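You operate a simulated robot arm through the tools that you are given. There is no shell and no other tool. Be economical: measure what you need, move in short steps, check, and stop when the job is done.

You run a simulated robot arm. Do the job below in one go: nothing can be reset, and whatever is moved stays where it is left.

JOB
Shut the pot steam, let it cool to under 50 C, then move the spool to cup 4.
Fine: rest the lid on the drip plate and put it back on the pot. Set down upright: domed lid.

Only the result counts: the job must be done as asked and must still hold three seconds after the hand-in. Knocking over, shifting, dropping, spilling or breaking anything else fails it. Lids that push on must go on centred and level and be pressed home; caps that screw on are set level and turned clockwise until they are tight.

ROBOT AND FRAMES
A 7-joint arm with a two-finger parallel gripper, fixed in place. Base frame: the origin is at the foot of the arm, x ahead of it, y to its left, z up; the work surface is at about z = 840. Readings come in mm, degrees, newtons and seconds.
With the tool pointing down near the work surface it reaches from about 240 to 680 mm from the base axis. Its first joint turns from -66.0 to 66.0 degrees. Payload 2.4 kg.
The tool frame sits at the grasp point between the pads (the TCP): z along the fingers, y along the line on which they close. The tips reach 30 mm beyond it. Largest opening 94 mm; finger width 28, thickness 10; the body of the gripper, 50 by 96 mm, starts 55 mm behind the TCP.
Orientation is told as [roll, pitch, yaw] about the base's x, y, z axes, in that order, counted from this pose: with the fingers straight down and closing along the base's y, the tool's x points along the base's -x, its y along +y and its z along -z.

CONTROLS
- The arm moves only by the tool apply_moves. Its argument "rows" is a list of rows, each a list of 7 numbers: the closure, from 0 (fully open) to 1 (shut), then the shift along the tool's x, y, z in units of 300 mm (1.0 is 300 mm), then the turn, a rotation vector about the tool's x, y, z in units of 90 degrees (1.0 is 90 degrees). In form: [[fingers, dx, dy, dz, rx, ry, rz], ...]. A call has 1 to 10 rows; each row is the pose to reach, as a shift and turn from the pose commanded when the call began, along the tool's axes at that moment. A call with a number of a shift or a turn outside -1 to 1 is refused whole. Each row takes 0.2 s and may step no farther than 50 mm and 8.6 degrees from the row before; otherwise, or with a gripper value out of range, the whole call is refused. Where a pose cannot be reached the arm comes as near as it can. A force on the tool above 60 N (or 10 N above the force at the start of the call, whichever is more), or a blocked arm, ends the call early, and 0.2 s more pass. Each finger travels about 153 mm/s and halts on what it meets, pressing with about 33 N; the grip force reading is that of the motor and also rises with nothing between the fingers. The clock runs only during rows and for 0.2 s after the last one: add rows that repeat a pose to give the fingers time. It gives the time, the measured TCP pose, the force on the tool (base axes), the opening and the grip force at its end, in the units of the frame above (readings bear some noise), with the torque about the TCP (base axes, N m) and any sound that the robot's microphone picked up, and new pictures: "show" is both (left out), scene, wrist or none.
- Cameras (640 x 400 px; columns grow to the right, rows downward): "scene" is fixed at [29.1, 461.8, 1458.7]; the picture's right is [-0.85, -0.53, 0.00], its down [-0.23, 0.37, -0.90] and it looks along [0.48, -0.76, -0.44] (base axes); focal length 314 px, centre (320, 200). "wrist" rides on the gripper at [76, 14, -103] in the tool frame; the picture's right is [-0.18, 0.98, 0.00], its down [-0.75, -0.14, -0.64] and it looks along [-0.63, -0.12, 0.77] (tool axes); focal length 243 px, centre (320, 200). There is no depth. A picture from a camera that has moved, and an enlarged one, comes with that camera's place and axes in the base frame and with its lens.
- inspect(camera, box): a new picture of the part [left, top, right, bottom] of that camera's present view, enlarged. No time passes.
- close_job(): hands the job in; it is judged then, once.

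Work in short steps. Places have to be worked out from the pictures, the camera data and where the tool is seen: move nearer, look again, correct. Check each grasp and each placing, and mend what went wrong. You have 120 turns and 200 pictures in all, those below and enlarged ones among them. Open the gripper and draw the arm clear of the work before you hand the job in, unless the task says otherwise; then end with one line.

The tools are called after ">>>" as a command line: name --pt "numbers of a row" for each row, then --argument value for the rest, lists and objects as JSON in quotes. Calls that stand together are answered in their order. apply_moves: Moves the arm, as the interface text tells. Its arguments: {"type":"object","properties":{"rows":{"type":"array","items":{"type":"array","items":{"type":"number"}}},"show":{"type":"string","enum":["both","scene","wrist","none"]}},"required":["rows"]} The other tools are called the same way: inspect (camera, box) takes an enlarged picture of a part of a camera's view; close_job () hands the job in.

At the start:

```text
t: 0.0
tool_pos: [457.4, -6.0, 1235.1]
orientation: [0.0, 0.0, 0.1]
contact_force: [-0.2, -0.6, 0.7]
moment: [0.03, 0.01, -0.01]
gripper_width: 93.9
grip_force: 0.0
```

scene: 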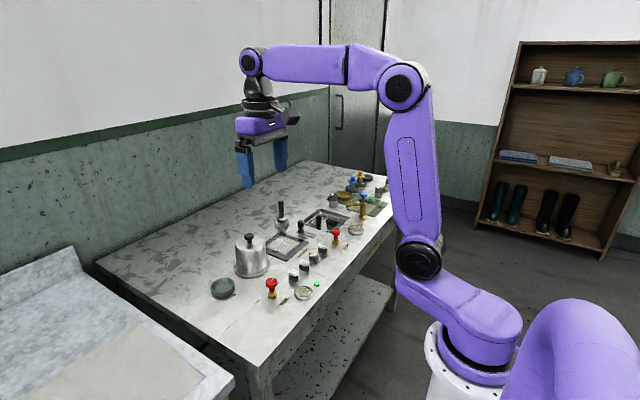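
wrist: 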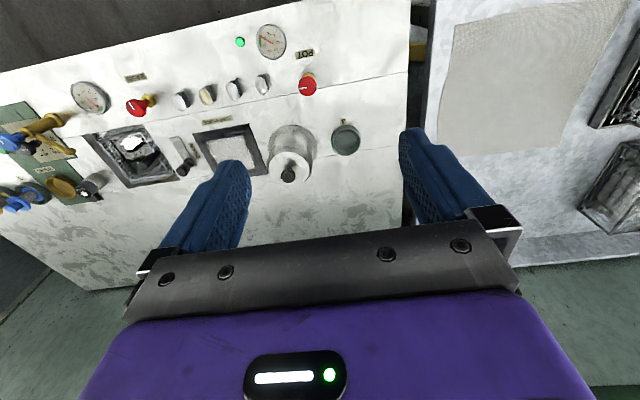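

The pictures show a pot with a lid, a drip plate, red valves, gauges and cups. I'll enlarge both views to identify them.

>>> inspect --camera "wrist" --box '[180, 10, 420, 200]'

>>> inspect --camera "wrist" --box '[0, 60, 240, 230]'

>>> inspect --camera "scene" --box '[200, 160, 400, 310]'

```text
2.11 times, centred on (300, 105) of wrist
camera zoom: at [381.6, 8.4, 1338.4], right [0.18, 0.98, 0.0], down [0.75, -0.14, 0.64], along [0.63, -0.12, -0.77], focal length 511 px, centre (362, 400)
```

zoom: 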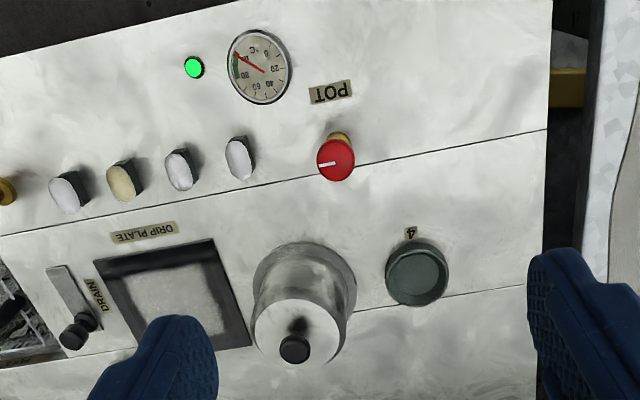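

```text
2.35 times, centred on (120, 145) of wrist
camera zoom: at [381.6, 8.4, 1338.4], right [0.18, 0.98, 0.0], down [0.75, -0.14, 0.64], along [0.63, -0.12, -0.77], focal length 571 px, centre (791, 329)
```

zoom: 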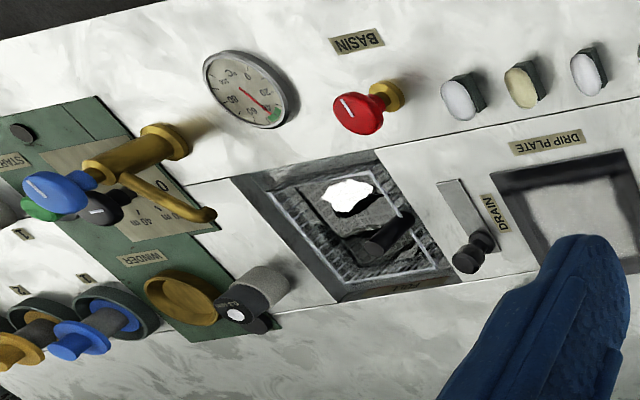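

```text
2.67 times, centred on (300, 235) of scene
camera zoom: at [29.1, 461.8, 1458.7], right [-0.85, -0.53, 0.0], down [-0.23, 0.37, -0.9], along [0.48, -0.76, -0.44], focal length 838 px, centre (373, 107)
```

zoom: 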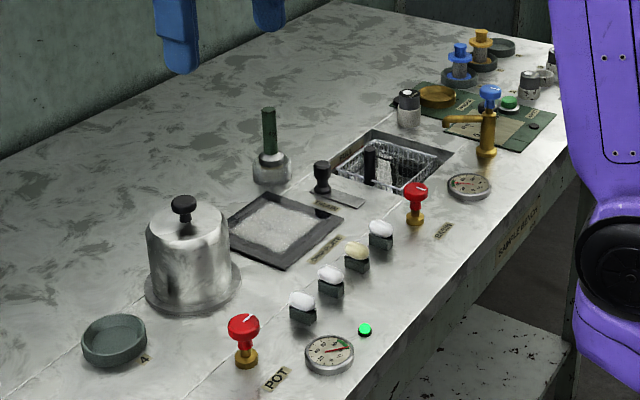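

The red POT valve is at about (494,-32), and the pot gauge reads about 90°C. I'll move above the valve for a closer look.

>>> apply_moves --pt "0 -0.025 -0.017 0.137 0 0 0" --pt "0 -0.05 -0.035 0.273 0 0 0" --pt "0 -0.075 -0.052 0.41 0 0 0" --pt "0 -0.1 -0.07 0.547 0 0 0" --pt "0 -0.123 -0.087 0.683 0 0 0" --pt "0 -0.123 -0.087 0.683 0 0 0" --show "both"

```text
t: 1.4
tool_pos: [493.3, -34.2, 1031.4]
orientation: [0.0, 0.1, 0.1]
contact_force: [-0.5, -0.1, 0.0]
moment: [0.0, -0.02, 0.02]
gripper_width: 94.0
grip_force: 0.1
camera wrist: at [417.9, -20.1, 1133.5], right [0.18, 0.98, 0.0], down [0.75, -0.14, 0.64], along [0.63, -0.12, -0.77], focal length 243 px, centre (320, 200)
```

scene: 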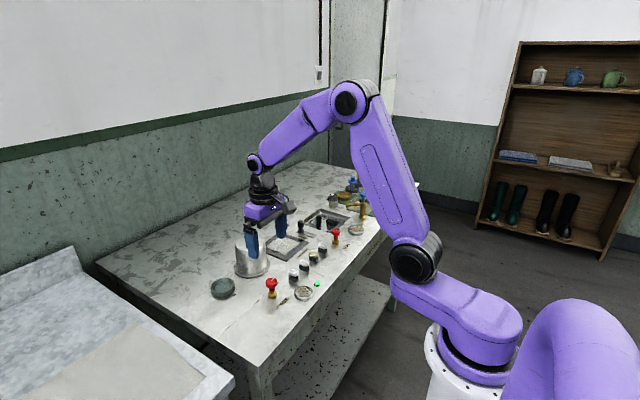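
wrist: 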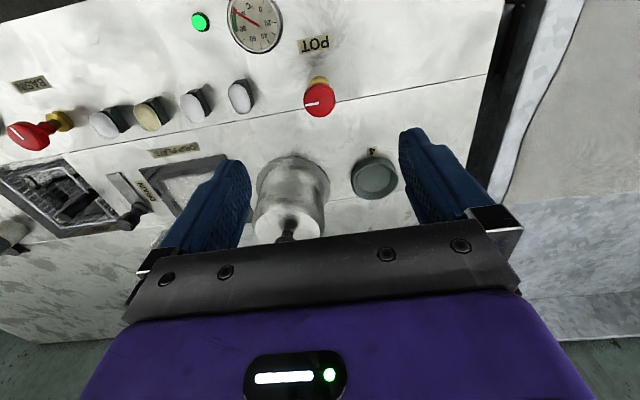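

>>> inspect --camera "wrist" --box '[180, 0, 380, 125]'

>>> inspect --camera "scene" --box '[200, 220, 360, 320]'

```text
3.20 times, centred on (280, 62) of wrist
camera zoom: at [417.9, -20.1, 1133.5], right [0.18, 0.98, 0.0], down [0.75, -0.14, 0.64], along [0.63, -0.12, -0.77], focal length 776 px, centre (448, 640)
```

zoom: 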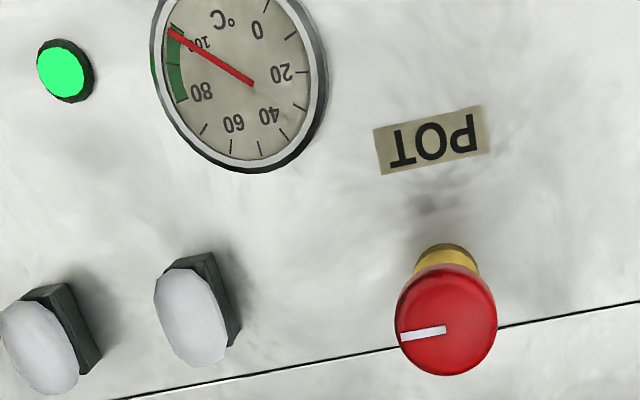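

```text
4.00 times, centred on (280, 270) of scene
camera zoom: at [29.1, 461.8, 1458.7], right [-0.85, -0.53, 0.0], down [-0.23, 0.37, -0.9], along [0.48, -0.76, -0.44], focal length 1258 px, centre (480, -80)
```

zoom: 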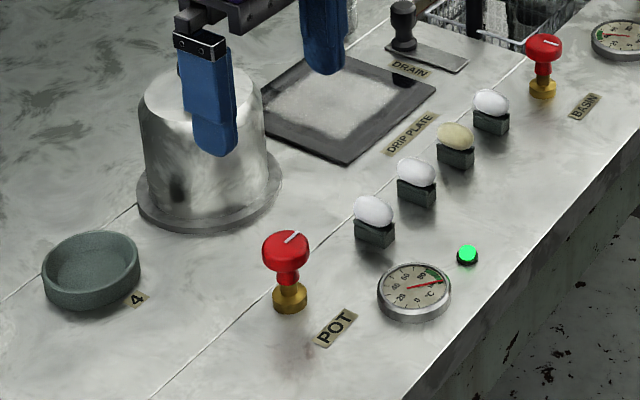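

The gauge reads about 97°C. The knob is about 32 mm across with its top near z≈888 at about (495,-33). I'll go down around it with the fingers open.

>>> apply_moves --pt "0 -0.006 0.003 0.13 0 0 0" --pt "0 -0.006 0.003 0.26 0 0 0" --pt "0 -0.006 0.003 0.38 0 0 0" --pt "0 -0.006 0.003 0.493 0 0 0" --pt "0 -0.006 0.003 0.493 0 0 0" --show "both"

```text
t: 2.6
tool_pos: [495.6, -32.3, 882.2]
orientation: [0.0, 0.0, 0.1]
contact_force: [-0.1, 0.4, 0.0]
moment: [-0.01, -0.01, -0.01]
gripper_width: 94.0
grip_force: 0.1
camera wrist: at [420.2, -17.9, 985.0], right [0.18, 0.98, 0.0], down [0.75, -0.14, 0.64], along [0.63, -0.12, -0.77], focal length 243 px, centre (320, 200)
```

scene: 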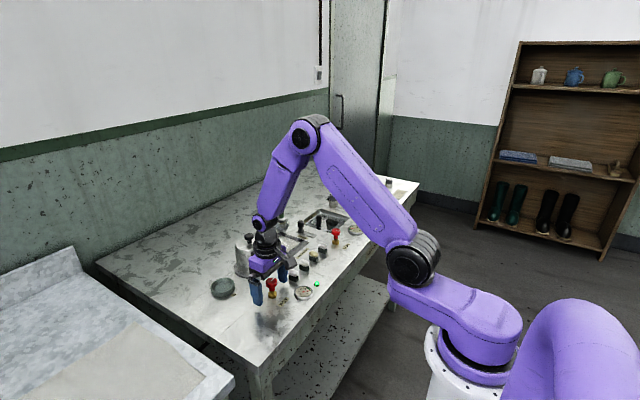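
wrist: 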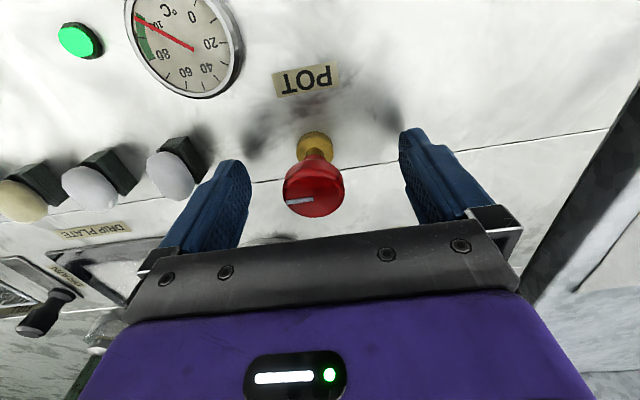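

The fingers straddle the knob, slightly off in y. I'll shift 2 mm and close on it.

>>> apply_moves --pt "0.3 0.007 -0.007 0 0 0 0" --pt "1 0.007 -0.007 0 0 0 0" --pt "1 0.007 -0.007 0 0 0 0" --show "wrist"

```text
t: 3.4
tool_pos: [493.6, -35.0, 883.9]
orientation: [-0.1, -0.1, -0.1]
contact_force: [0.9, -11.2, -2.0]
moment: [-0.03, -0.06, -0.02]
gripper_width: 31.6
grip_force: 45.3
camera wrist: at [417.8, -20.8, 985.3], right [0.18, 0.98, 0.0], down [0.75, -0.14, 0.64], along [0.63, -0.12, -0.77], focal length 243 px, centre (320, 200)
```

wrist: 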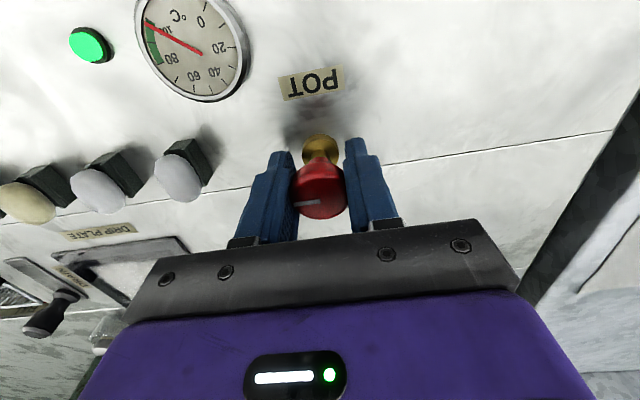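

The knob is gripped at 31.6 mm. I'll ease the side load and turn it clockwise in a trial of about 40°.

>>> apply_moves --pt "1 0 -0.003 0 0 0 0.09" --pt "1 0 -0.003 0 0 0 0.18" --pt "1 0 -0.003 0 0 0 0.27" --pt "1 0 -0.003 0 0 0 0.36" --pt "1 0 -0.003 0 0 0 0.45" --show "wrist"

```text
t: 4.6
tool_pos: [494.2, -34.5, 883.4]
orientation: [0.0, 0.1, -40.6]
contact_force: [2.1, -11.7, -8.2]
moment: [0.5, 0.75, 0.01]
gripper_width: 31.4
grip_force: 45.1
camera wrist: at [445.9, 26.1, 985.4], right [0.78, 0.63, 0.0], down [0.48, -0.6, 0.64], along [0.4, -0.5, -0.77], focal length 243 px, centre (320, 200)
```

wrist: 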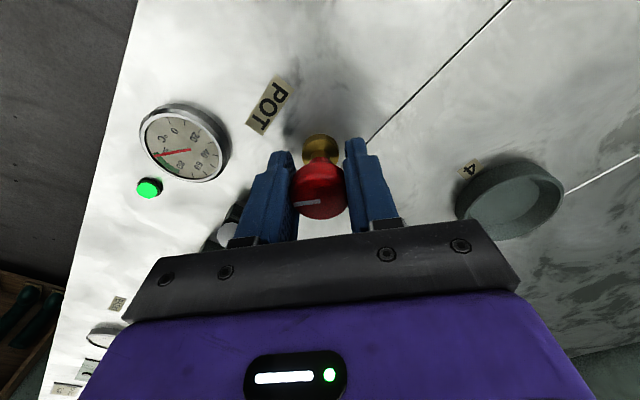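

The mark turned with the gripper and the torque is small. I'll keep turning clockwise.

>>> apply_moves --pt "1 0 0 0 0 0 0.09" --pt "1 0 0 0 0 0 0.18" --pt "1 0 0 0 0 0 0.27" --pt "1 0 0 0 0 0 0.36" --pt "1 0 0 0 0 0 0.45" --pt "1 0 0 0 0 0 0.54" --show "wrist"

```text
t: 6.0
tool_pos: [495.5, -34.3, 883.1]
orientation: [0.1, 0.0, -89.1]
contact_force: [12.6, -5.3, -29.8]
moment: [-0.33, -0.14, 0.01]
gripper_width: 31.1
grip_force: 45.0
camera wrist: at [508.4, 42.6, 985.4], right [0.99, -0.17, 0.0], down [-0.13, -0.76, 0.64], along [-0.11, -0.63, -0.77], focal length 243 px, centre (320, 200)
```

wrist: 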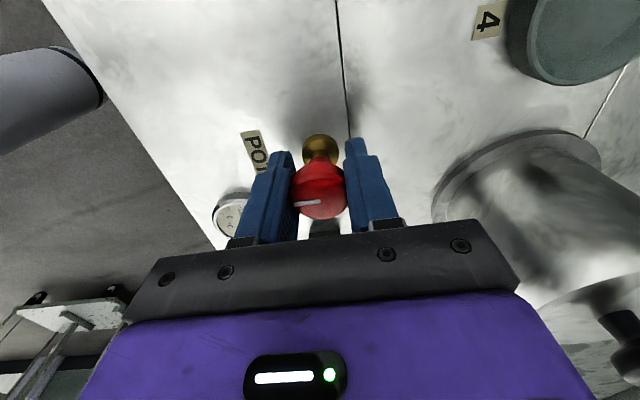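

The tool is being pulled down, so the knob sinks as it screws shut. I'll follow it down while turning on.

>>> apply_moves --pt "1 0 0 0.005 0 0 0" --pt "1 0.0 0.0 0.007 0 0 0.09" --pt "1 0 0 0.008 0 0 0.18" --pt "1 0 0 0.009 0 0 0.27" --pt "1 0 0 0.01 0 0 0.36" --show "wrist"

>>> inspect --camera "scene" --box '[220, 240, 360, 328]'

```text
t: 7.2
tool_pos: [495.7, -34.6, 880.0]
orientation: [0.1, 0.1, -121.4]
contact_force: [12.9, -1.3, 9.4]
moment: [-0.08, 0.05, 0.86]
gripper_width: 31.4
grip_force: 44.7
camera wrist: at [547.4, 23.6, 983.2], right [0.74, -0.67, 0.0], down [-0.52, -0.57, 0.64], along [-0.43, -0.48, -0.77], focal length 243 px, centre (320, 200)
```

wrist: 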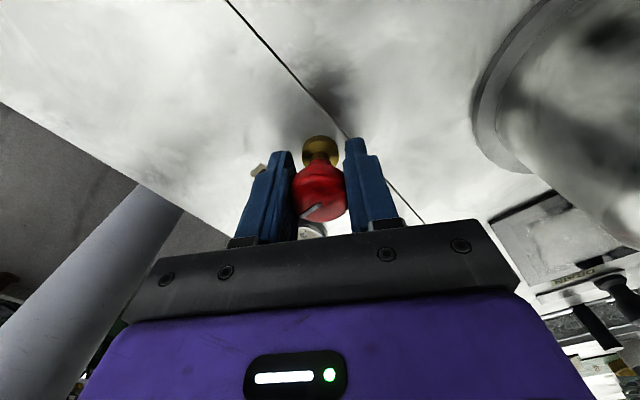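

```text
4.55 times, centred on (290, 284) of scene
camera zoom: at [29.3, 461.8, 1458.7], right [-0.85, -0.53, 0.0], down [-0.23, 0.37, -0.9], along [0.48, -0.76, -0.44], focal length 1429 px, centre (456, -182)
```

zoom: 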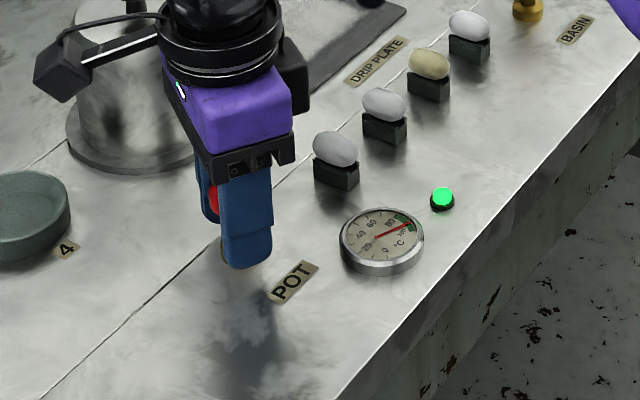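

Torque jumped to 0.86 N·m and the mark slipped in the grip, so the valve has reached its stop. The gauge is starting to fall. I'll open, rise and check.

>>> apply_moves --pt "0.4 0 0 0 0 0 -0.03" --pt "0.4 0 0 0 0 0 -0.03" --pt "0.4 0 0 -0.15 0 0 -0.03" --pt "0.4 0 0 -0.3 0 0 -0.03" --pt "0.4 0 0 -0.45 0 0 -0.03" --pt "0.4 0 0 -0.6 0 0 -0.03" --show "wrist"

>>> inspect --camera "scene" --box '[220, 240, 360, 328]'

```text
t: 8.6
tool_pos: [494.3, -35.1, 1063.0]
orientation: [0.0, 0.1, -118.8]
contact_force: [-0.4, -0.1, -0.1]
moment: [0.0, -0.02, 0.01]
gripper_width: 56.2
grip_force: 0.0
camera wrist: at [543.4, 25.7, 1165.7], right [0.77, -0.63, 0.0], down [-0.49, -0.59, 0.64], along [-0.41, -0.5, -0.77], focal length 243 px, centre (320, 200)
```

wrist: 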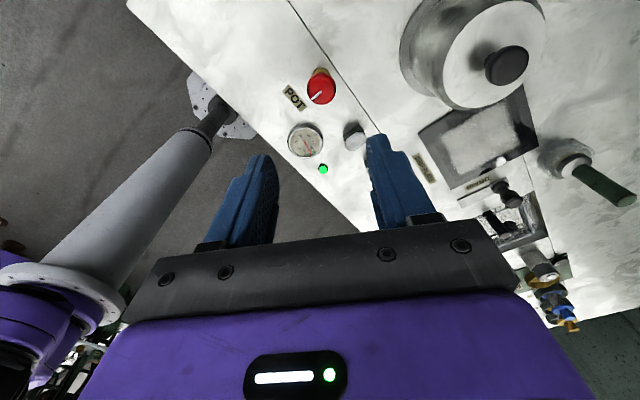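

```text
4.55 times, centred on (290, 284) of scene
camera zoom: at [29.1, 461.8, 1458.7], right [-0.85, -0.53, 0.0], down [-0.23, 0.37, -0.9], along [0.48, -0.76, -0.44], focal length 1429 px, centre (456, -182)
```

zoom: 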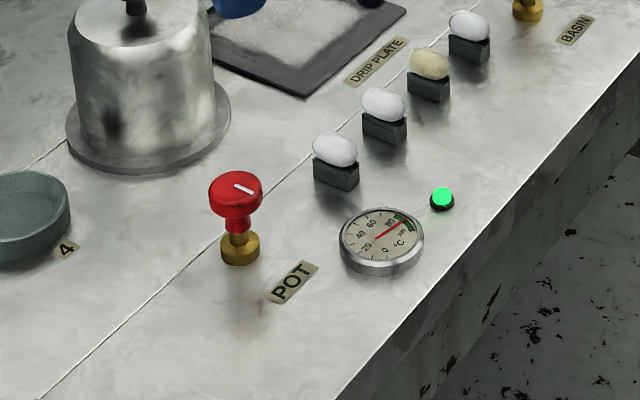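

The temperature is falling (about 90°C) and the valve is shut. I'll turn the wrist back while the pot cools.

>>> apply_moves --pt "0.4 0 0 -0.05 0 0 -0.09" --pt "0.4 0 0 -0.1 0 0 -0.18" --pt "0.4 0 0 -0.15 0 0 -0.27" --pt "0.4 0 0 -0.2 0 0 -0.36" --pt "0.4 0 0 -0.25 0 0 -0.45" --pt "0.4 0 0 -0.25 0 0 -0.54" --pt "0.4 0 0 -0.25 0 0 -0.63" --pt "0.4 0 0 -0.25 0 0 -0.72" --pt "0.4 0 0 -0.25 0 0 -0.81" --pt "0.4 0 0 -0.25 0 0 -0.9" --show "none"

>>> apply_moves --pt "0.4 0 0 0 0 0 -0.09" --pt "0.4 0 0 0 0 0 -0.18" --pt "0.4 0 0 0 0 0 -0.27" --pt "0.4 0 0 0 0 0 -0.36" --pt "0.4 0 0 0 0 0 -0.42" --show "wrist"

```text
t: 10.8
tool_pos: [494.0, -34.8, 1135.2]
orientation: [0.0, 0.0, -37.5]
contact_force: [-0.3, -0.1, 0.0]
moment: [0.03, -0.03, 0.02]
gripper_width: 56.1
grip_force: 0.0
```

```text
t: 12.0
tool_pos: [493.9, -33.2, 1136.5]
orientation: [0.0, 0.1, 0.3]
contact_force: [0.9, -0.8, -0.4]
moment: [-0.03, -0.04, -0.01]
gripper_width: 56.4
grip_force: 0.0
camera wrist: at [417.9, -20.0, 1237.8], right [0.18, 0.98, 0.0], down [0.75, -0.14, 0.64], along [0.63, -0.12, -0.77], focal length 243 px, centre (320, 200)
```

wrist: 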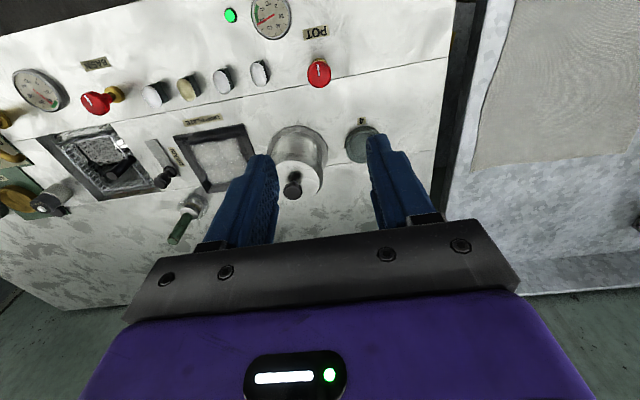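

>>> inspect --camera "wrist" --box '[140, 90, 400, 250]'

>>> inspect --camera "wrist" --box '[0, 50, 160, 230]'

>>> inspect --camera "scene" --box '[200, 200, 330, 300]'

>>> inspect --camera "scene" --box '[300, 165, 400, 240]'

```text
2.46 times, centred on (270, 170) of wrist
camera zoom: at [417.9, -20.0, 1237.8], right [0.18, 0.98, 0.0], down [0.75, -0.14, 0.64], along [0.63, -0.12, -0.77], focal length 597 px, centre (443, 274)
```

zoom: 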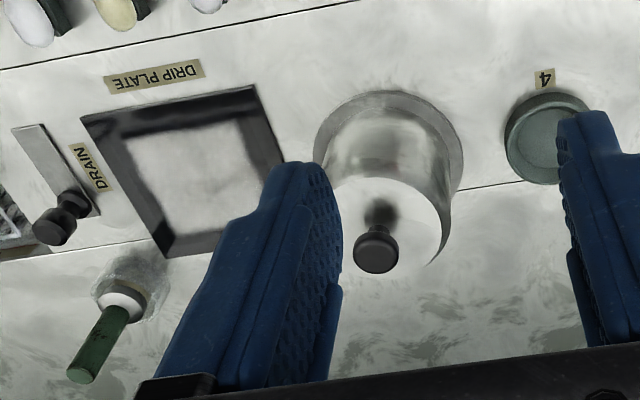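

```text
2.22 times, centred on (80, 140) of wrist
camera zoom: at [417.9, -20.0, 1237.8], right [0.18, 0.98, 0.0], down [0.75, -0.14, 0.64], along [0.63, -0.12, -0.77], focal length 539 px, centre (853, 333)
```

zoom: 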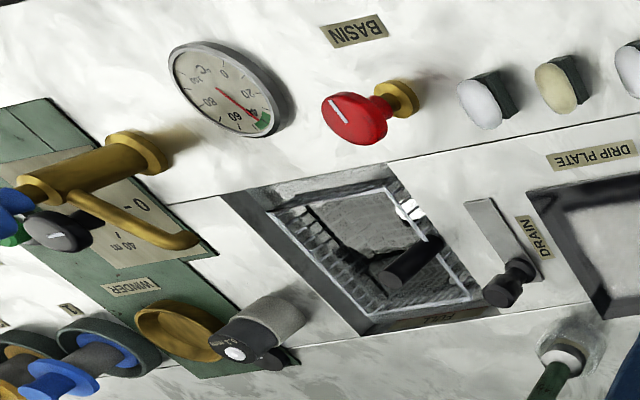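

```text
4.00 times, centred on (265, 250) of scene
camera zoom: at [29.1, 461.8, 1458.7], right [-0.85, -0.53, 0.0], down [-0.23, 0.37, -0.9], along [0.48, -0.76, -0.44], focal length 1258 px, centre (540, 0)
```

zoom: 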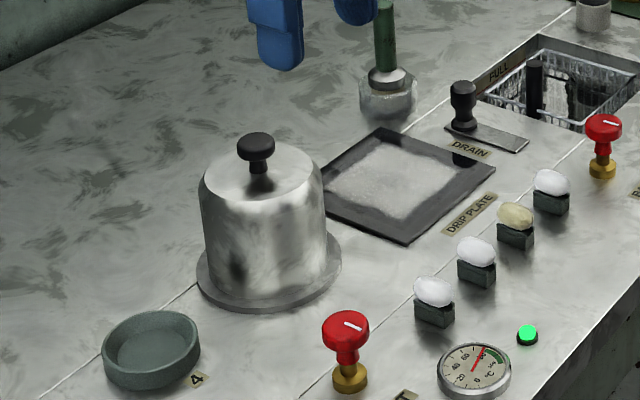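

```text
5.33 times, centred on (350, 202) of scene
camera zoom: at [29.1, 461.8, 1458.7], right [-0.85, -0.53, 0.0], down [-0.23, 0.37, -0.9], along [0.48, -0.76, -0.44], focal length 1677 px, centre (160, 187)
```

zoom: 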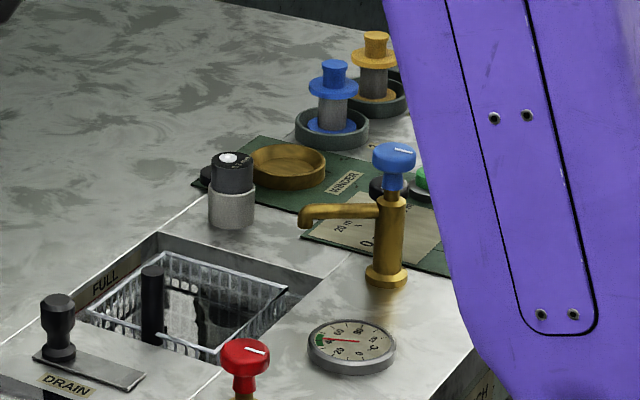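

The pot reads about 80°C. The lid knob is near (622,-95,957). I'll move above it to refine the position while waiting.

>>> apply_moves --pt "0.2 -0.1 -0.05 0.08 0 0 0" --pt "0.2 -0.2 -0.1 0.16 0 0 0" --pt "0.2 -0.3 -0.15 0.24 0 0 0" --pt "0.2 -0.427 -0.207 0.3 0 0 0" --pt "0.2 -0.427 -0.207 0.3 0 0 0" --show "both"

>>> inspect --camera "scene" --box '[200, 200, 330, 300]'

```text
t: 13.2
tool_pos: [625.7, -95.8, 1046.6]
orientation: [0.1, 0.0, 0.0]
contact_force: [0.0, -0.4, 0.8]
moment: [0.0, -0.01, -0.01]
gripper_width: 75.3
grip_force: 0.0
camera wrist: at [549.5, -81.1, 1148.8], right [0.18, 0.98, 0.0], down [0.75, -0.14, 0.64], along [0.63, -0.12, -0.77], focal length 243 px, centre (320, 200)
```

scene: 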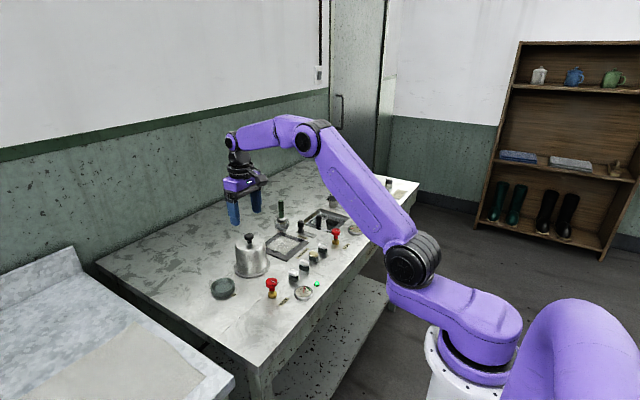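
wrist: 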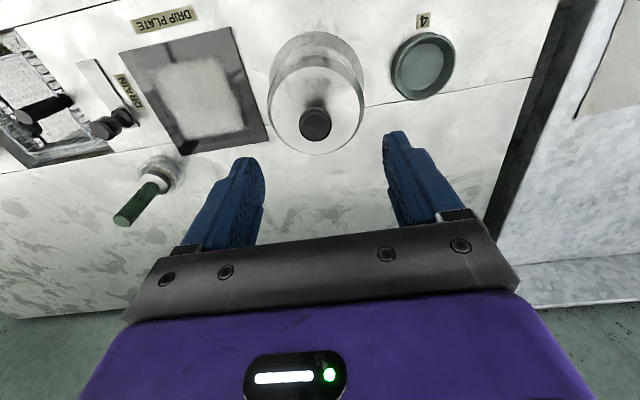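

```text
4.00 times, centred on (265, 250) of scene
camera zoom: at [29.2, 461.8, 1458.7], right [-0.85, -0.53, 0.0], down [-0.23, 0.37, -0.9], along [0.48, -0.76, -0.44], focal length 1258 px, centre (540, 0)
```

zoom: 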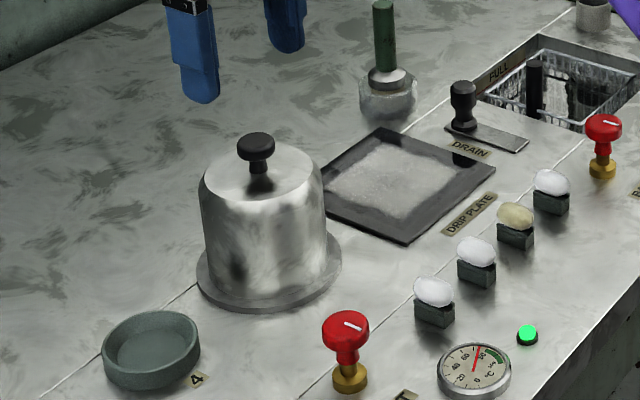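

The knob is below the TCP at about (626,-97). I'll lower around it without closing and wait for cooling.

>>> apply_moves --pt "0.2 0 -0.005 0.1 0 0 0" --pt "0.2 0 -0.005 0.2 0 0 0" --pt "0.2 0 -0.005 0.29 0 0 0" --pt "0.2 0 -0.005 0.29 0 0 0" --pt "0.2 0 -0.005 0.29 0 0 0" --pt "0.2 0 -0.005 0.29 0 0 0" --pt "0.2 0 -0.005 0.29 0 0 0" --pt "0.2 0 -0.005 0.29 0 0 0" --pt "0.2 0 -0.005 0.29 0 0 0" --pt "0.2 0 -0.005 0.29 0 0 0" --show "wrist"

>>> inspect --camera "scene" --box '[200, 200, 330, 300]'

```text
t: 15.4
tool_pos: [624.6, -97.0, 960.5]
orientation: [-0.1, -0.3, 0.1]
contact_force: [-8.3, 0.6, 32.8]
moment: [-1.29, 0.21, -0.33]
gripper_width: 75.2
grip_force: 0.0
camera wrist: at [548.8, -82.9, 1062.4], right [0.18, 0.98, 0.0], down [0.75, -0.14, 0.65], along [0.63, -0.12, -0.76], focal length 243 px, centre (320, 200)
```

wrist: 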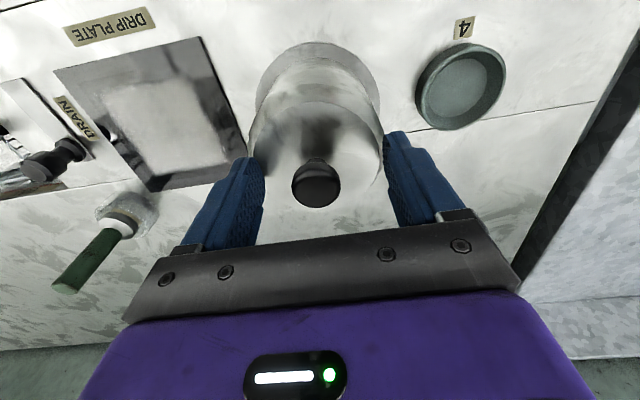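

```text
4.00 times, centred on (265, 250) of scene
camera zoom: at [28.2, 461.9, 1458.6], right [-0.85, -0.53, 0.0], down [-0.23, 0.37, -0.9], along [0.48, -0.76, -0.44], focal length 1258 px, centre (540, 0)
```

zoom: 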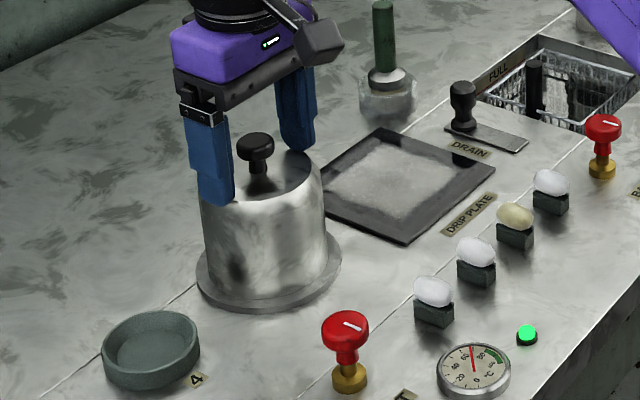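

One fingertip is pressing on the lid's edge (33 N). I'll rise about 7 mm and recheck.

>>> apply_moves --pt "0.2 0 0 -0.028 0 0 0" --pt "0.2 0 0 -0.028 0 0 0" --show "wrist"

>>> inspect --camera "scene" --box '[220, 210, 285, 260]'

```text
t: 16.0
tool_pos: [624.2, -96.9, 965.9]
orientation: [-0.1, 0.1, 0.1]
contact_force: [1.3, -0.4, 0.1]
moment: [-0.01, 0.0, 0.01]
gripper_width: 75.3
grip_force: 0.1
camera wrist: at [548.1, -82.4, 1068.1], right [0.18, 0.98, 0.0], down [0.76, -0.14, 0.64], along [0.63, -0.12, -0.77], focal length 243 px, centre (320, 200)
```

wrist: 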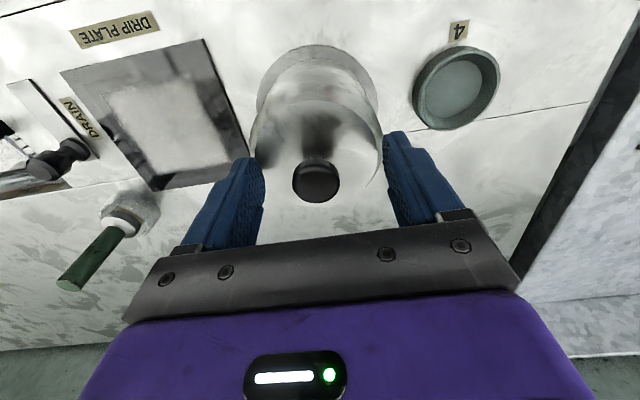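

```text
8.00 times, centred on (252, 235) of scene
camera zoom: at [29.1, 461.8, 1458.7], right [-0.85, -0.53, 0.0], down [-0.23, 0.37, -0.9], along [0.48, -0.76, -0.44], focal length 2515 px, centre (860, -80)
```

zoom: 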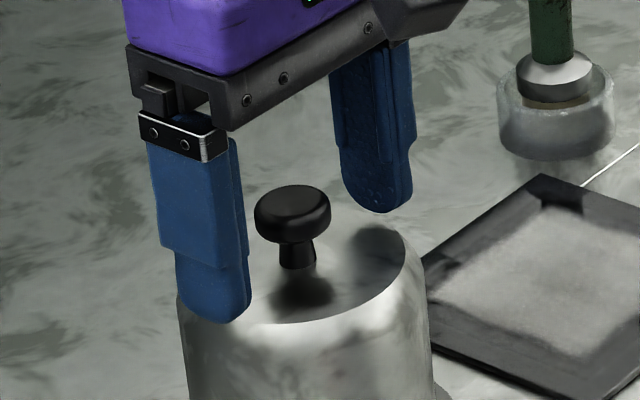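

The fingers are clear and centred on the knob. I'll wait here for the pot to cool.

>>> apply_moves --pt "0.2 0 0 0 0 0 0" --pt "0.2 0 0 0 0 0 0" --pt "0.2 0 0 0 0 0 0" --pt "0.2 0 0 0 0 0 0" --pt "0.2 0 0 0 0 0 0" --pt "0.2 0 0 0 0 0 0" --pt "0.2 0 0 0 0 0 0" --pt "0.2 0 0 0 0 0 0" --pt "0.2 0 0 0 0 0 0" --pt "0.2 0 0 0 0 0 0" --show "none"

>>> apply_moves --pt "0.2 0 0 0 0 0 0" --pt "0.2 0 0 0 0 0 0" --pt "0.2 0 0 0 0 0 0" --pt "0.2 0 0 0 0 0 0" --pt "0.2 0 0 0 0 0 0" --pt "0.2 0 0 0 0 0 0" --pt "0.2 0 0 0 0 0 0" --pt "0.2 0 0 0 0 0 0" --pt "0.2 0 0 0 0 0 0" --pt "0.2 0 0 0 0 0 0" --show "none"

>>> apply_moves --pt "0.2 0 0 0 0 0 0" --pt "0.2 0 0 0 0 0 0" --pt "0.2 0 0 0 0 0 0" --pt "0.2 0 0 0 0 0 0" --pt "0.2 0 0 0 0 0 0" --pt "0.2 0 0 0 0 0 0" --pt "0.2 0 0 0 0 0 0" --pt "0.2 0 0 0 0 0 0" --pt "0.2 0 0 0 0 0 0" --pt "0.2 0 0 0 0 0 0" --show "none"

>>> inspect --camera "scene" --box '[285, 270, 345, 310]'

```text
t: 18.2
tool_pos: [623.3, -97.7, 966.6]
orientation: [0.0, 0.1, 0.1]
contact_force: [-0.3, -0.6, 0.7]
moment: [0.0, 0.0, 0.01]
gripper_width: 75.1
grip_force: 0.0
```

```text
t: 20.4
tool_pos: [624.8, -97.4, 967.2]
orientation: [0.0, 0.0, 0.0]
contact_force: [0.5, 0.4, 0.8]
moment: [0.0, -0.01, -0.03]
gripper_width: 75.3
grip_force: 0.0
```

```text
t: 22.6
tool_pos: [623.9, -97.3, 967.0]
orientation: [0.1, 0.0, 0.1]
contact_force: [-0.4, -0.3, -0.3]
moment: [-0.01, 0.0, 0.0]
gripper_width: 75.1
grip_force: 0.2
```

```text
10.00 times, centred on (315, 290) of scene
camera zoom: at [29.1, 461.8, 1458.7], right [-0.85, -0.53, 0.0], down [-0.23, 0.37, -0.9], along [0.48, -0.76, -0.44], focal length 3144 px, centre (370, -700)
```

zoom: 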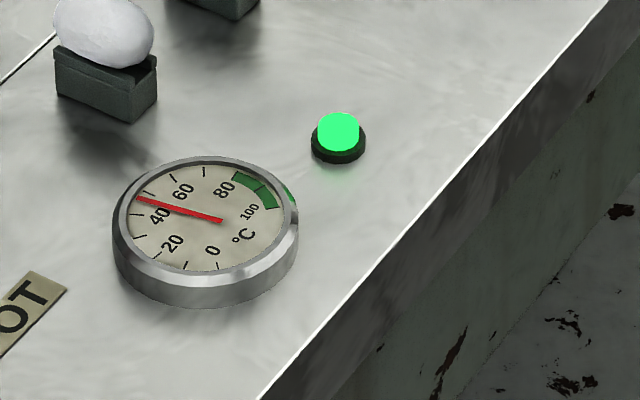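

The gauge is near 48–50°C. I'll wait a few seconds more for margin.

>>> apply_moves --pt "0.2 0 0 0 0 0 0" --pt "0.2 0 0 0 0 0 0" --pt "0.2 0 0 0 0 0 0" --pt "0.2 0 0 0 0 0 0" --pt "0.2 0 0 0 0 0 0" --pt "0.2 0 0 0 0 0 0" --pt "0.2 0 0 0 0 0 0" --pt "0.2 0 0 0 0 0 0" --pt "0.2 0 0 0 0 0 0" --pt "0.2 0 0 0 0 0 0" --show "none"

>>> apply_moves --pt "0.2 0 0 0 0 0 0" --pt "0.2 0 0 0 0 0 0" --pt "0.2 0 0 0 0 0 0" --pt "0.2 0 0 0 0 0 0" --pt "0.2 0 0 0 0 0 0" --pt "0.2 0 0 0 0 0 0" --pt "0.2 0 0 0 0 0 0" --pt "0.2 0 0 0 0 0 0" --pt "0.2 0 0 0 0 0 0" --pt "0.2 0 0 0 0 0 0" --show "none"

>>> inspect --camera "scene" --box '[285, 270, 345, 310]'

```text
t: 24.8
tool_pos: [624.0, -97.4, 966.6]
orientation: [0.1, 0.1, 0.0]
contact_force: [0.1, 1.4, -0.7]
moment: [0.0, 0.0, 0.02]
gripper_width: 75.1
grip_force: 0.0
```

```text
t: 27.0
tool_pos: [623.2, -96.9, 967.4]
orientation: [0.0, -0.1, 0.0]
contact_force: [-0.4, 0.1, 0.0]
moment: [-0.01, -0.01, 0.01]
gripper_width: 75.2
grip_force: 0.1
```

```text
10.00 times, centred on (315, 290) of scene
camera zoom: at [29.1, 461.8, 1458.7], right [-0.85, -0.53, 0.0], down [-0.23, 0.37, -0.9], along [0.48, -0.76, -0.44], focal length 3144 px, centre (370, -700)
```

zoom: 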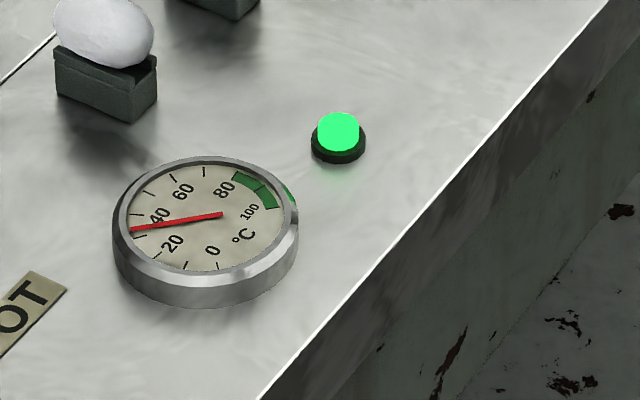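

The gauge reads about 37°C, below 50. I'll close on the lid knob.

>>> apply_moves --pt "0.5 0.002 -0.002 0 0 0 0" --pt "1 0.002 -0.002 0 0 0 0" --pt "1 0.002 -0.002 0 0 0 0" --show "none"

>>> inspect --camera "scene" --box '[220, 210, 285, 260]'

```text
t: 27.8
tool_pos: [623.1, -97.9, 966.7]
orientation: [0.0, 0.1, 0.1]
contact_force: [0.3, 0.0, 0.3]
moment: [-0.01, 0.0, 0.01]
gripper_width: 26.7
grip_force: 33.1
```

```text
8.00 times, centred on (252, 235) of scene
camera zoom: at [29.1, 461.8, 1458.7], right [-0.85, -0.53, 0.0], down [-0.23, 0.37, -0.9], along [0.48, -0.76, -0.44], focal length 2515 px, centre (860, -80)
```

zoom: 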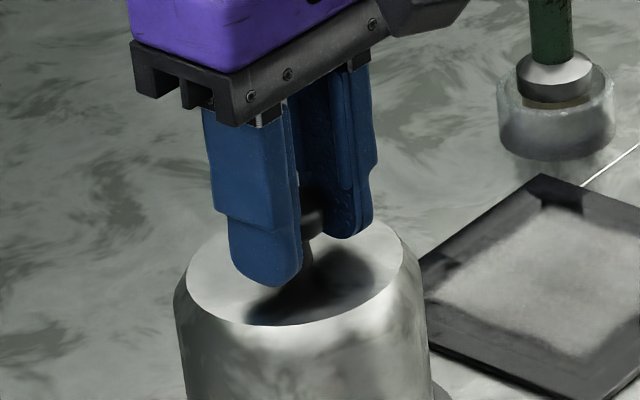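

The knob is gripped at 26.7 mm with no side load. I'll lift 20 mm gently and check.

>>> apply_moves --pt "1 0 0 -0.01 0 0 0" --pt "1 0 0 -0.03 0 0 0" --pt "1 0 0 -0.06 0 0 0" --pt "1 0 0 -0.1 0 0 0" --show "none"

>>> inspect --camera "scene" --box '[205, 200, 310, 280]'

```text
t: 28.8
tool_pos: [621.1, -97.7, 996.3]
orientation: [0.0, 0.0, 0.1]
contact_force: [0.1, 0.1, -0.6]
moment: [0.03, 0.01, 0.01]
gripper_width: 26.6
grip_force: 32.5
```

```text
5.00 times, centred on (258, 240) of scene
camera zoom: at [29.2, 461.8, 1458.7], right [-0.85, -0.53, 0.0], down [-0.23, 0.37, -0.9], along [0.48, -0.76, -0.44], focal length 1572 px, centre (632, 0)
```

zoom: 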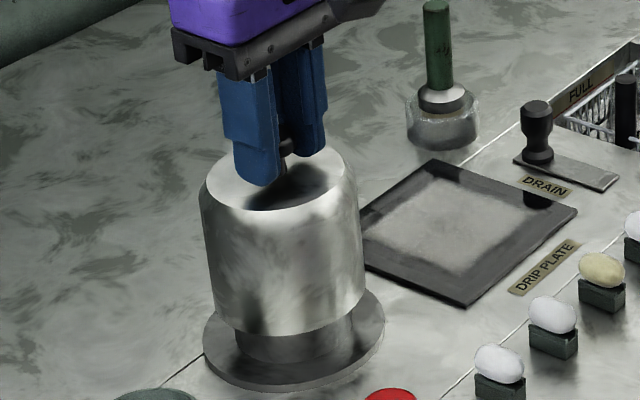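

It's a deep dome lid coming off an inner pot, held level. I'll lift it well clear.

>>> apply_moves --pt "1 0 0 -0.1 0 0 0" --pt "1 0 0 -0.2 0 0 0" --pt "1 0 0 -0.3 0 0 0" --pt "1 0 0 -0.4 0 0 0" --pt "1 0 0 -0.4 0 0 0" --show "both"

>>> inspect --camera "scene" --box '[205, 160, 325, 300]'

```text
t: 30.0
tool_pos: [621.3, -98.7, 1116.9]
orientation: [0.0, 0.0, 0.0]
contact_force: [0.0, 0.3, -1.3]
moment: [0.01, 0.02, -0.01]
gripper_width: 26.6
grip_force: 32.7
camera wrist: at [545.8, -83.9, 1219.0], right [0.18, 0.98, 0.0], down [0.75, -0.14, 0.64], along [0.63, -0.12, -0.77], focal length 243 px, centre (320, 200)
```

scene: 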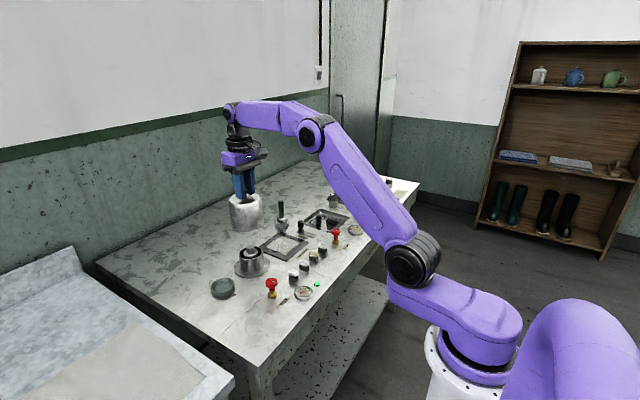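
wrist: 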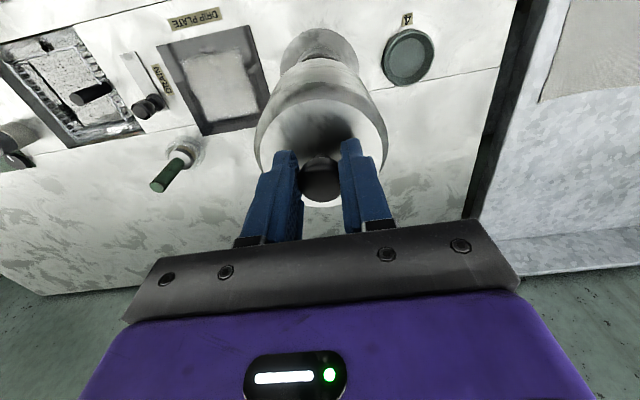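

```text
2.86 times, centred on (265, 230) of scene
camera zoom: at [29.2, 461.8, 1458.7], right [-0.85, -0.53, 0.0], down [-0.23, 0.37, -0.9], along [0.48, -0.76, -0.44], focal length 898 px, centre (477, 114)
```

zoom: 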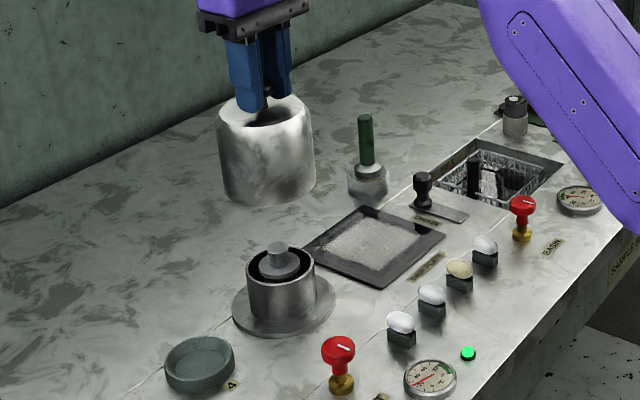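

The lid hangs level, and a grey spool is visible in the pot. I'll carry the lid over to the drip plate centre, about (609,-242).

>>> apply_moves --pt "1 0.01 -0.12 0.03 0 0 0" --pt "1 0.02 -0.24 0.06 0 0 0" --pt "1 0.03 -0.36 0.12 0 0 0" --pt "1 0.04 -0.478 0.18 0 0 0" --pt "1 0.04 -0.478 0.18 0 0 0" --show "both"

>>> inspect --camera "scene" --box '[225, 160, 345, 280]'

```text
t: 31.2
tool_pos: [608.3, -240.5, 1060.1]
orientation: [0.0, 0.0, 0.1]
contact_force: [0.4, 0.2, -1.1]
moment: [0.0, -0.01, 0.03]
gripper_width: 26.7
grip_force: 32.9
camera wrist: at [533.2, -228.0, 1163.0], right [0.18, 0.98, 0.0], down [0.75, -0.14, 0.64], along [0.63, -0.12, -0.77], focal length 243 px, centre (320, 200)
```

scene: 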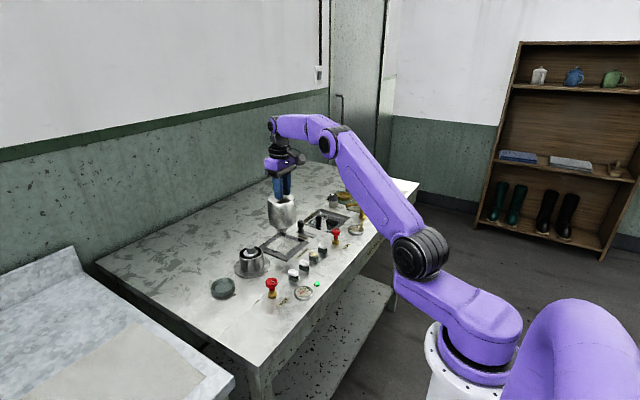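
wrist: 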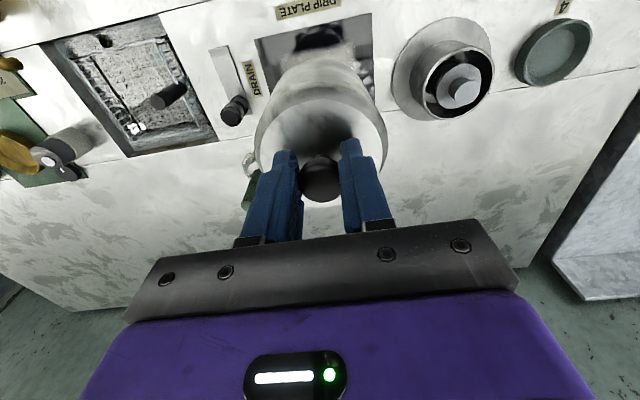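

```text
3.33 times, centred on (285, 220) of scene
camera zoom: at [29.2, 461.8, 1458.7], right [-0.85, -0.53, 0.0], down [-0.23, 0.37, -0.9], along [0.48, -0.76, -0.44], focal length 1048 px, centre (437, 133)
```

zoom: 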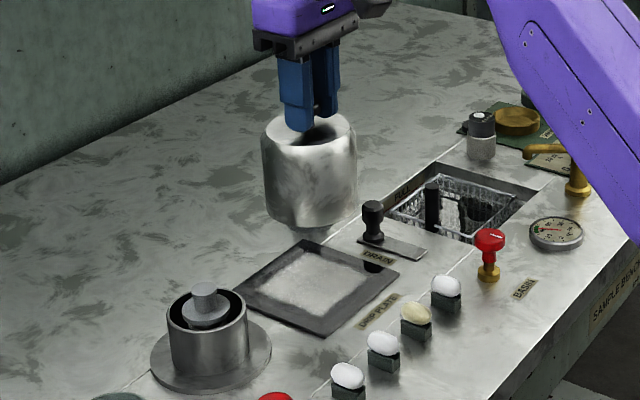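

The lid is above the plate. I'll lower to about 15 mm above it and check alignment.

>>> apply_moves --pt "1 0 0 0.1 0 0 0" --pt "1 0 0 0.2 0 0 0" --pt "1 0 0 0.25 0 0 0" --pt "1 0 0 0.25 0 0 0" --show "wrist"

>>> inspect --camera "scene" --box '[225, 180, 345, 270]'

```text
t: 32.2
tool_pos: [609.3, -241.7, 986.5]
orientation: [-0.1, 0.0, 0.2]
contact_force: [0.5, 0.0, -1.0]
moment: [0.04, 0.0, -0.03]
gripper_width: 26.7
grip_force: 33.3
camera wrist: at [532.9, -226.9, 1088.9], right [0.18, 0.98, 0.0], down [0.75, -0.14, 0.64], along [0.63, -0.12, -0.77], focal length 243 px, centre (320, 200)
```

wrist: 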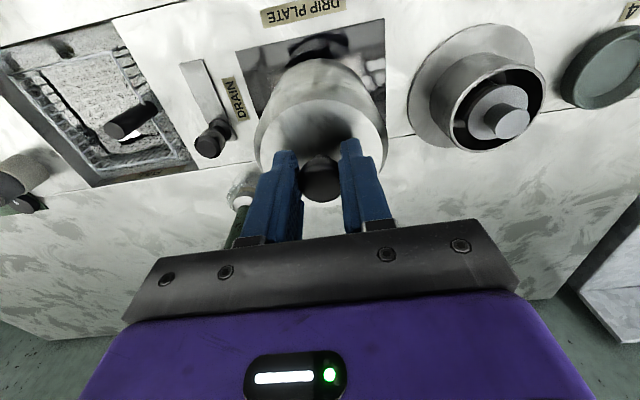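

```text
4.44 times, centred on (285, 225) of scene
camera zoom: at [29.2, 461.8, 1458.7], right [-0.85, -0.53, 0.0], down [-0.23, 0.37, -0.9], along [0.48, -0.76, -0.44], focal length 1397 px, centre (476, 89)
```

zoom: 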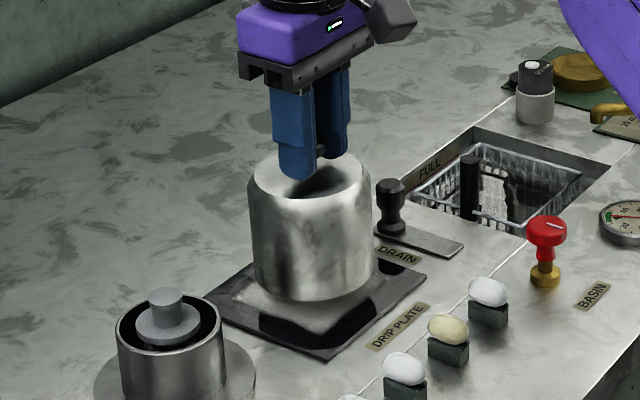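

The lid is centred over the plate and clear of the drain knob. I'll lower in small steps to contact.

>>> apply_moves --pt "1 0 0 0.02 0 0 0" --pt "1 0 0 0.04 0 0 0" --pt "1 0 0 0.05 0 0 0" --pt "1 0 0 0.06 0 0 0" --show "none"

>>> inspect --camera "scene" --box '[245, 200, 325, 265]'

```text
t: 33.2
tool_pos: [610.1, -241.6, 969.2]
orientation: [0.0, 0.1, 0.1]
contact_force: [0.0, 0.3, -1.5]
moment: [-0.01, 0.0, 0.01]
gripper_width: 26.6
grip_force: 33.5
```

```text
6.15 times, centred on (285, 232) of scene
camera zoom: at [29.2, 461.8, 1458.7], right [-0.85, -0.53, 0.0], down [-0.23, 0.37, -0.9], along [0.48, -0.76, -0.44], focal length 1935 px, centre (535, 0)
```

zoom: 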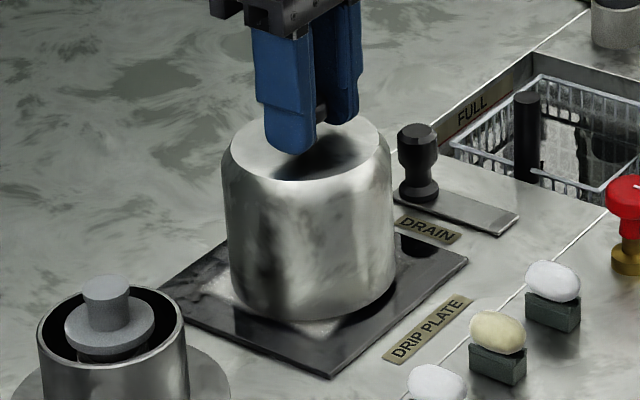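

>>> apply_moves --pt "1 0 0 0.01 0 0 0" --pt "1 0 0 0.017 0 0 0" --pt "1 0 0 0.017 0 0 0" --show "none"

```text
t: 34.0
tool_pos: [609.0, -242.0, 964.6]
orientation: [0.0, -0.1, 0.1]
contact_force: [-1.8, -0.8, 7.2]
moment: [0.26, 0.25, 0.07]
gripper_width: 26.6
grip_force: 33.0
```

It touched down at z≈964.6 with 7 N. I'll release and rise.

>>> apply_moves --pt "1 0 0 0.002 0 0 0" --pt "0.35 0 0 0.002 0 0 0" --pt "0.35 0 0 0.002 0 0 0" --pt "0.35 0 0 -0.1 0 0 0" --pt "0.35 0 0 -0.25 0 0 0" --pt "0.35 0 0 -0.4 0 0 0" --show "wrist"

>>> inspect --camera "scene" --box '[215, 180, 335, 270]'

```text
t: 35.4
tool_pos: [610.0, -239.5, 1084.1]
orientation: [0.0, 0.1, 0.1]
contact_force: [-0.9, 1.1, -0.2]
moment: [-0.02, 0.01, 0.04]
gripper_width: 61.2
grip_force: 0.1
camera wrist: at [534.0, -225.7, 1186.2], right [0.18, 0.98, 0.0], down [0.75, -0.14, 0.64], along [0.63, -0.12, -0.77], focal length 243 px, centre (320, 200)
```

wrist: 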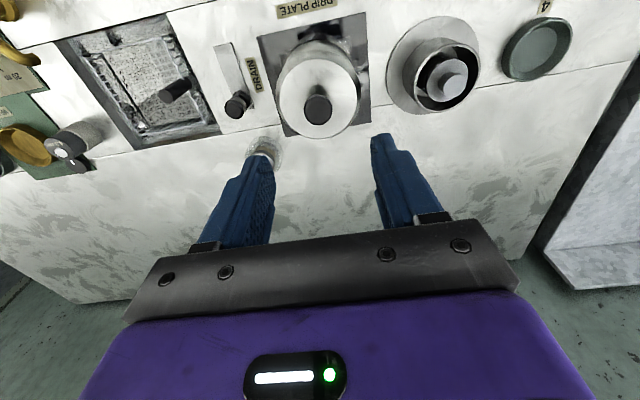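

```text
4.44 times, centred on (275, 225) of scene
camera zoom: at [29.1, 461.8, 1458.7], right [-0.85, -0.53, 0.0], down [-0.23, 0.37, -0.9], along [0.48, -0.76, -0.44], focal length 1397 px, centre (520, 89)
```

zoom: 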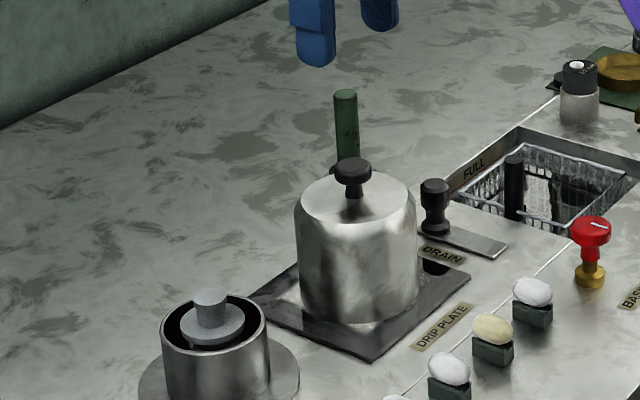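

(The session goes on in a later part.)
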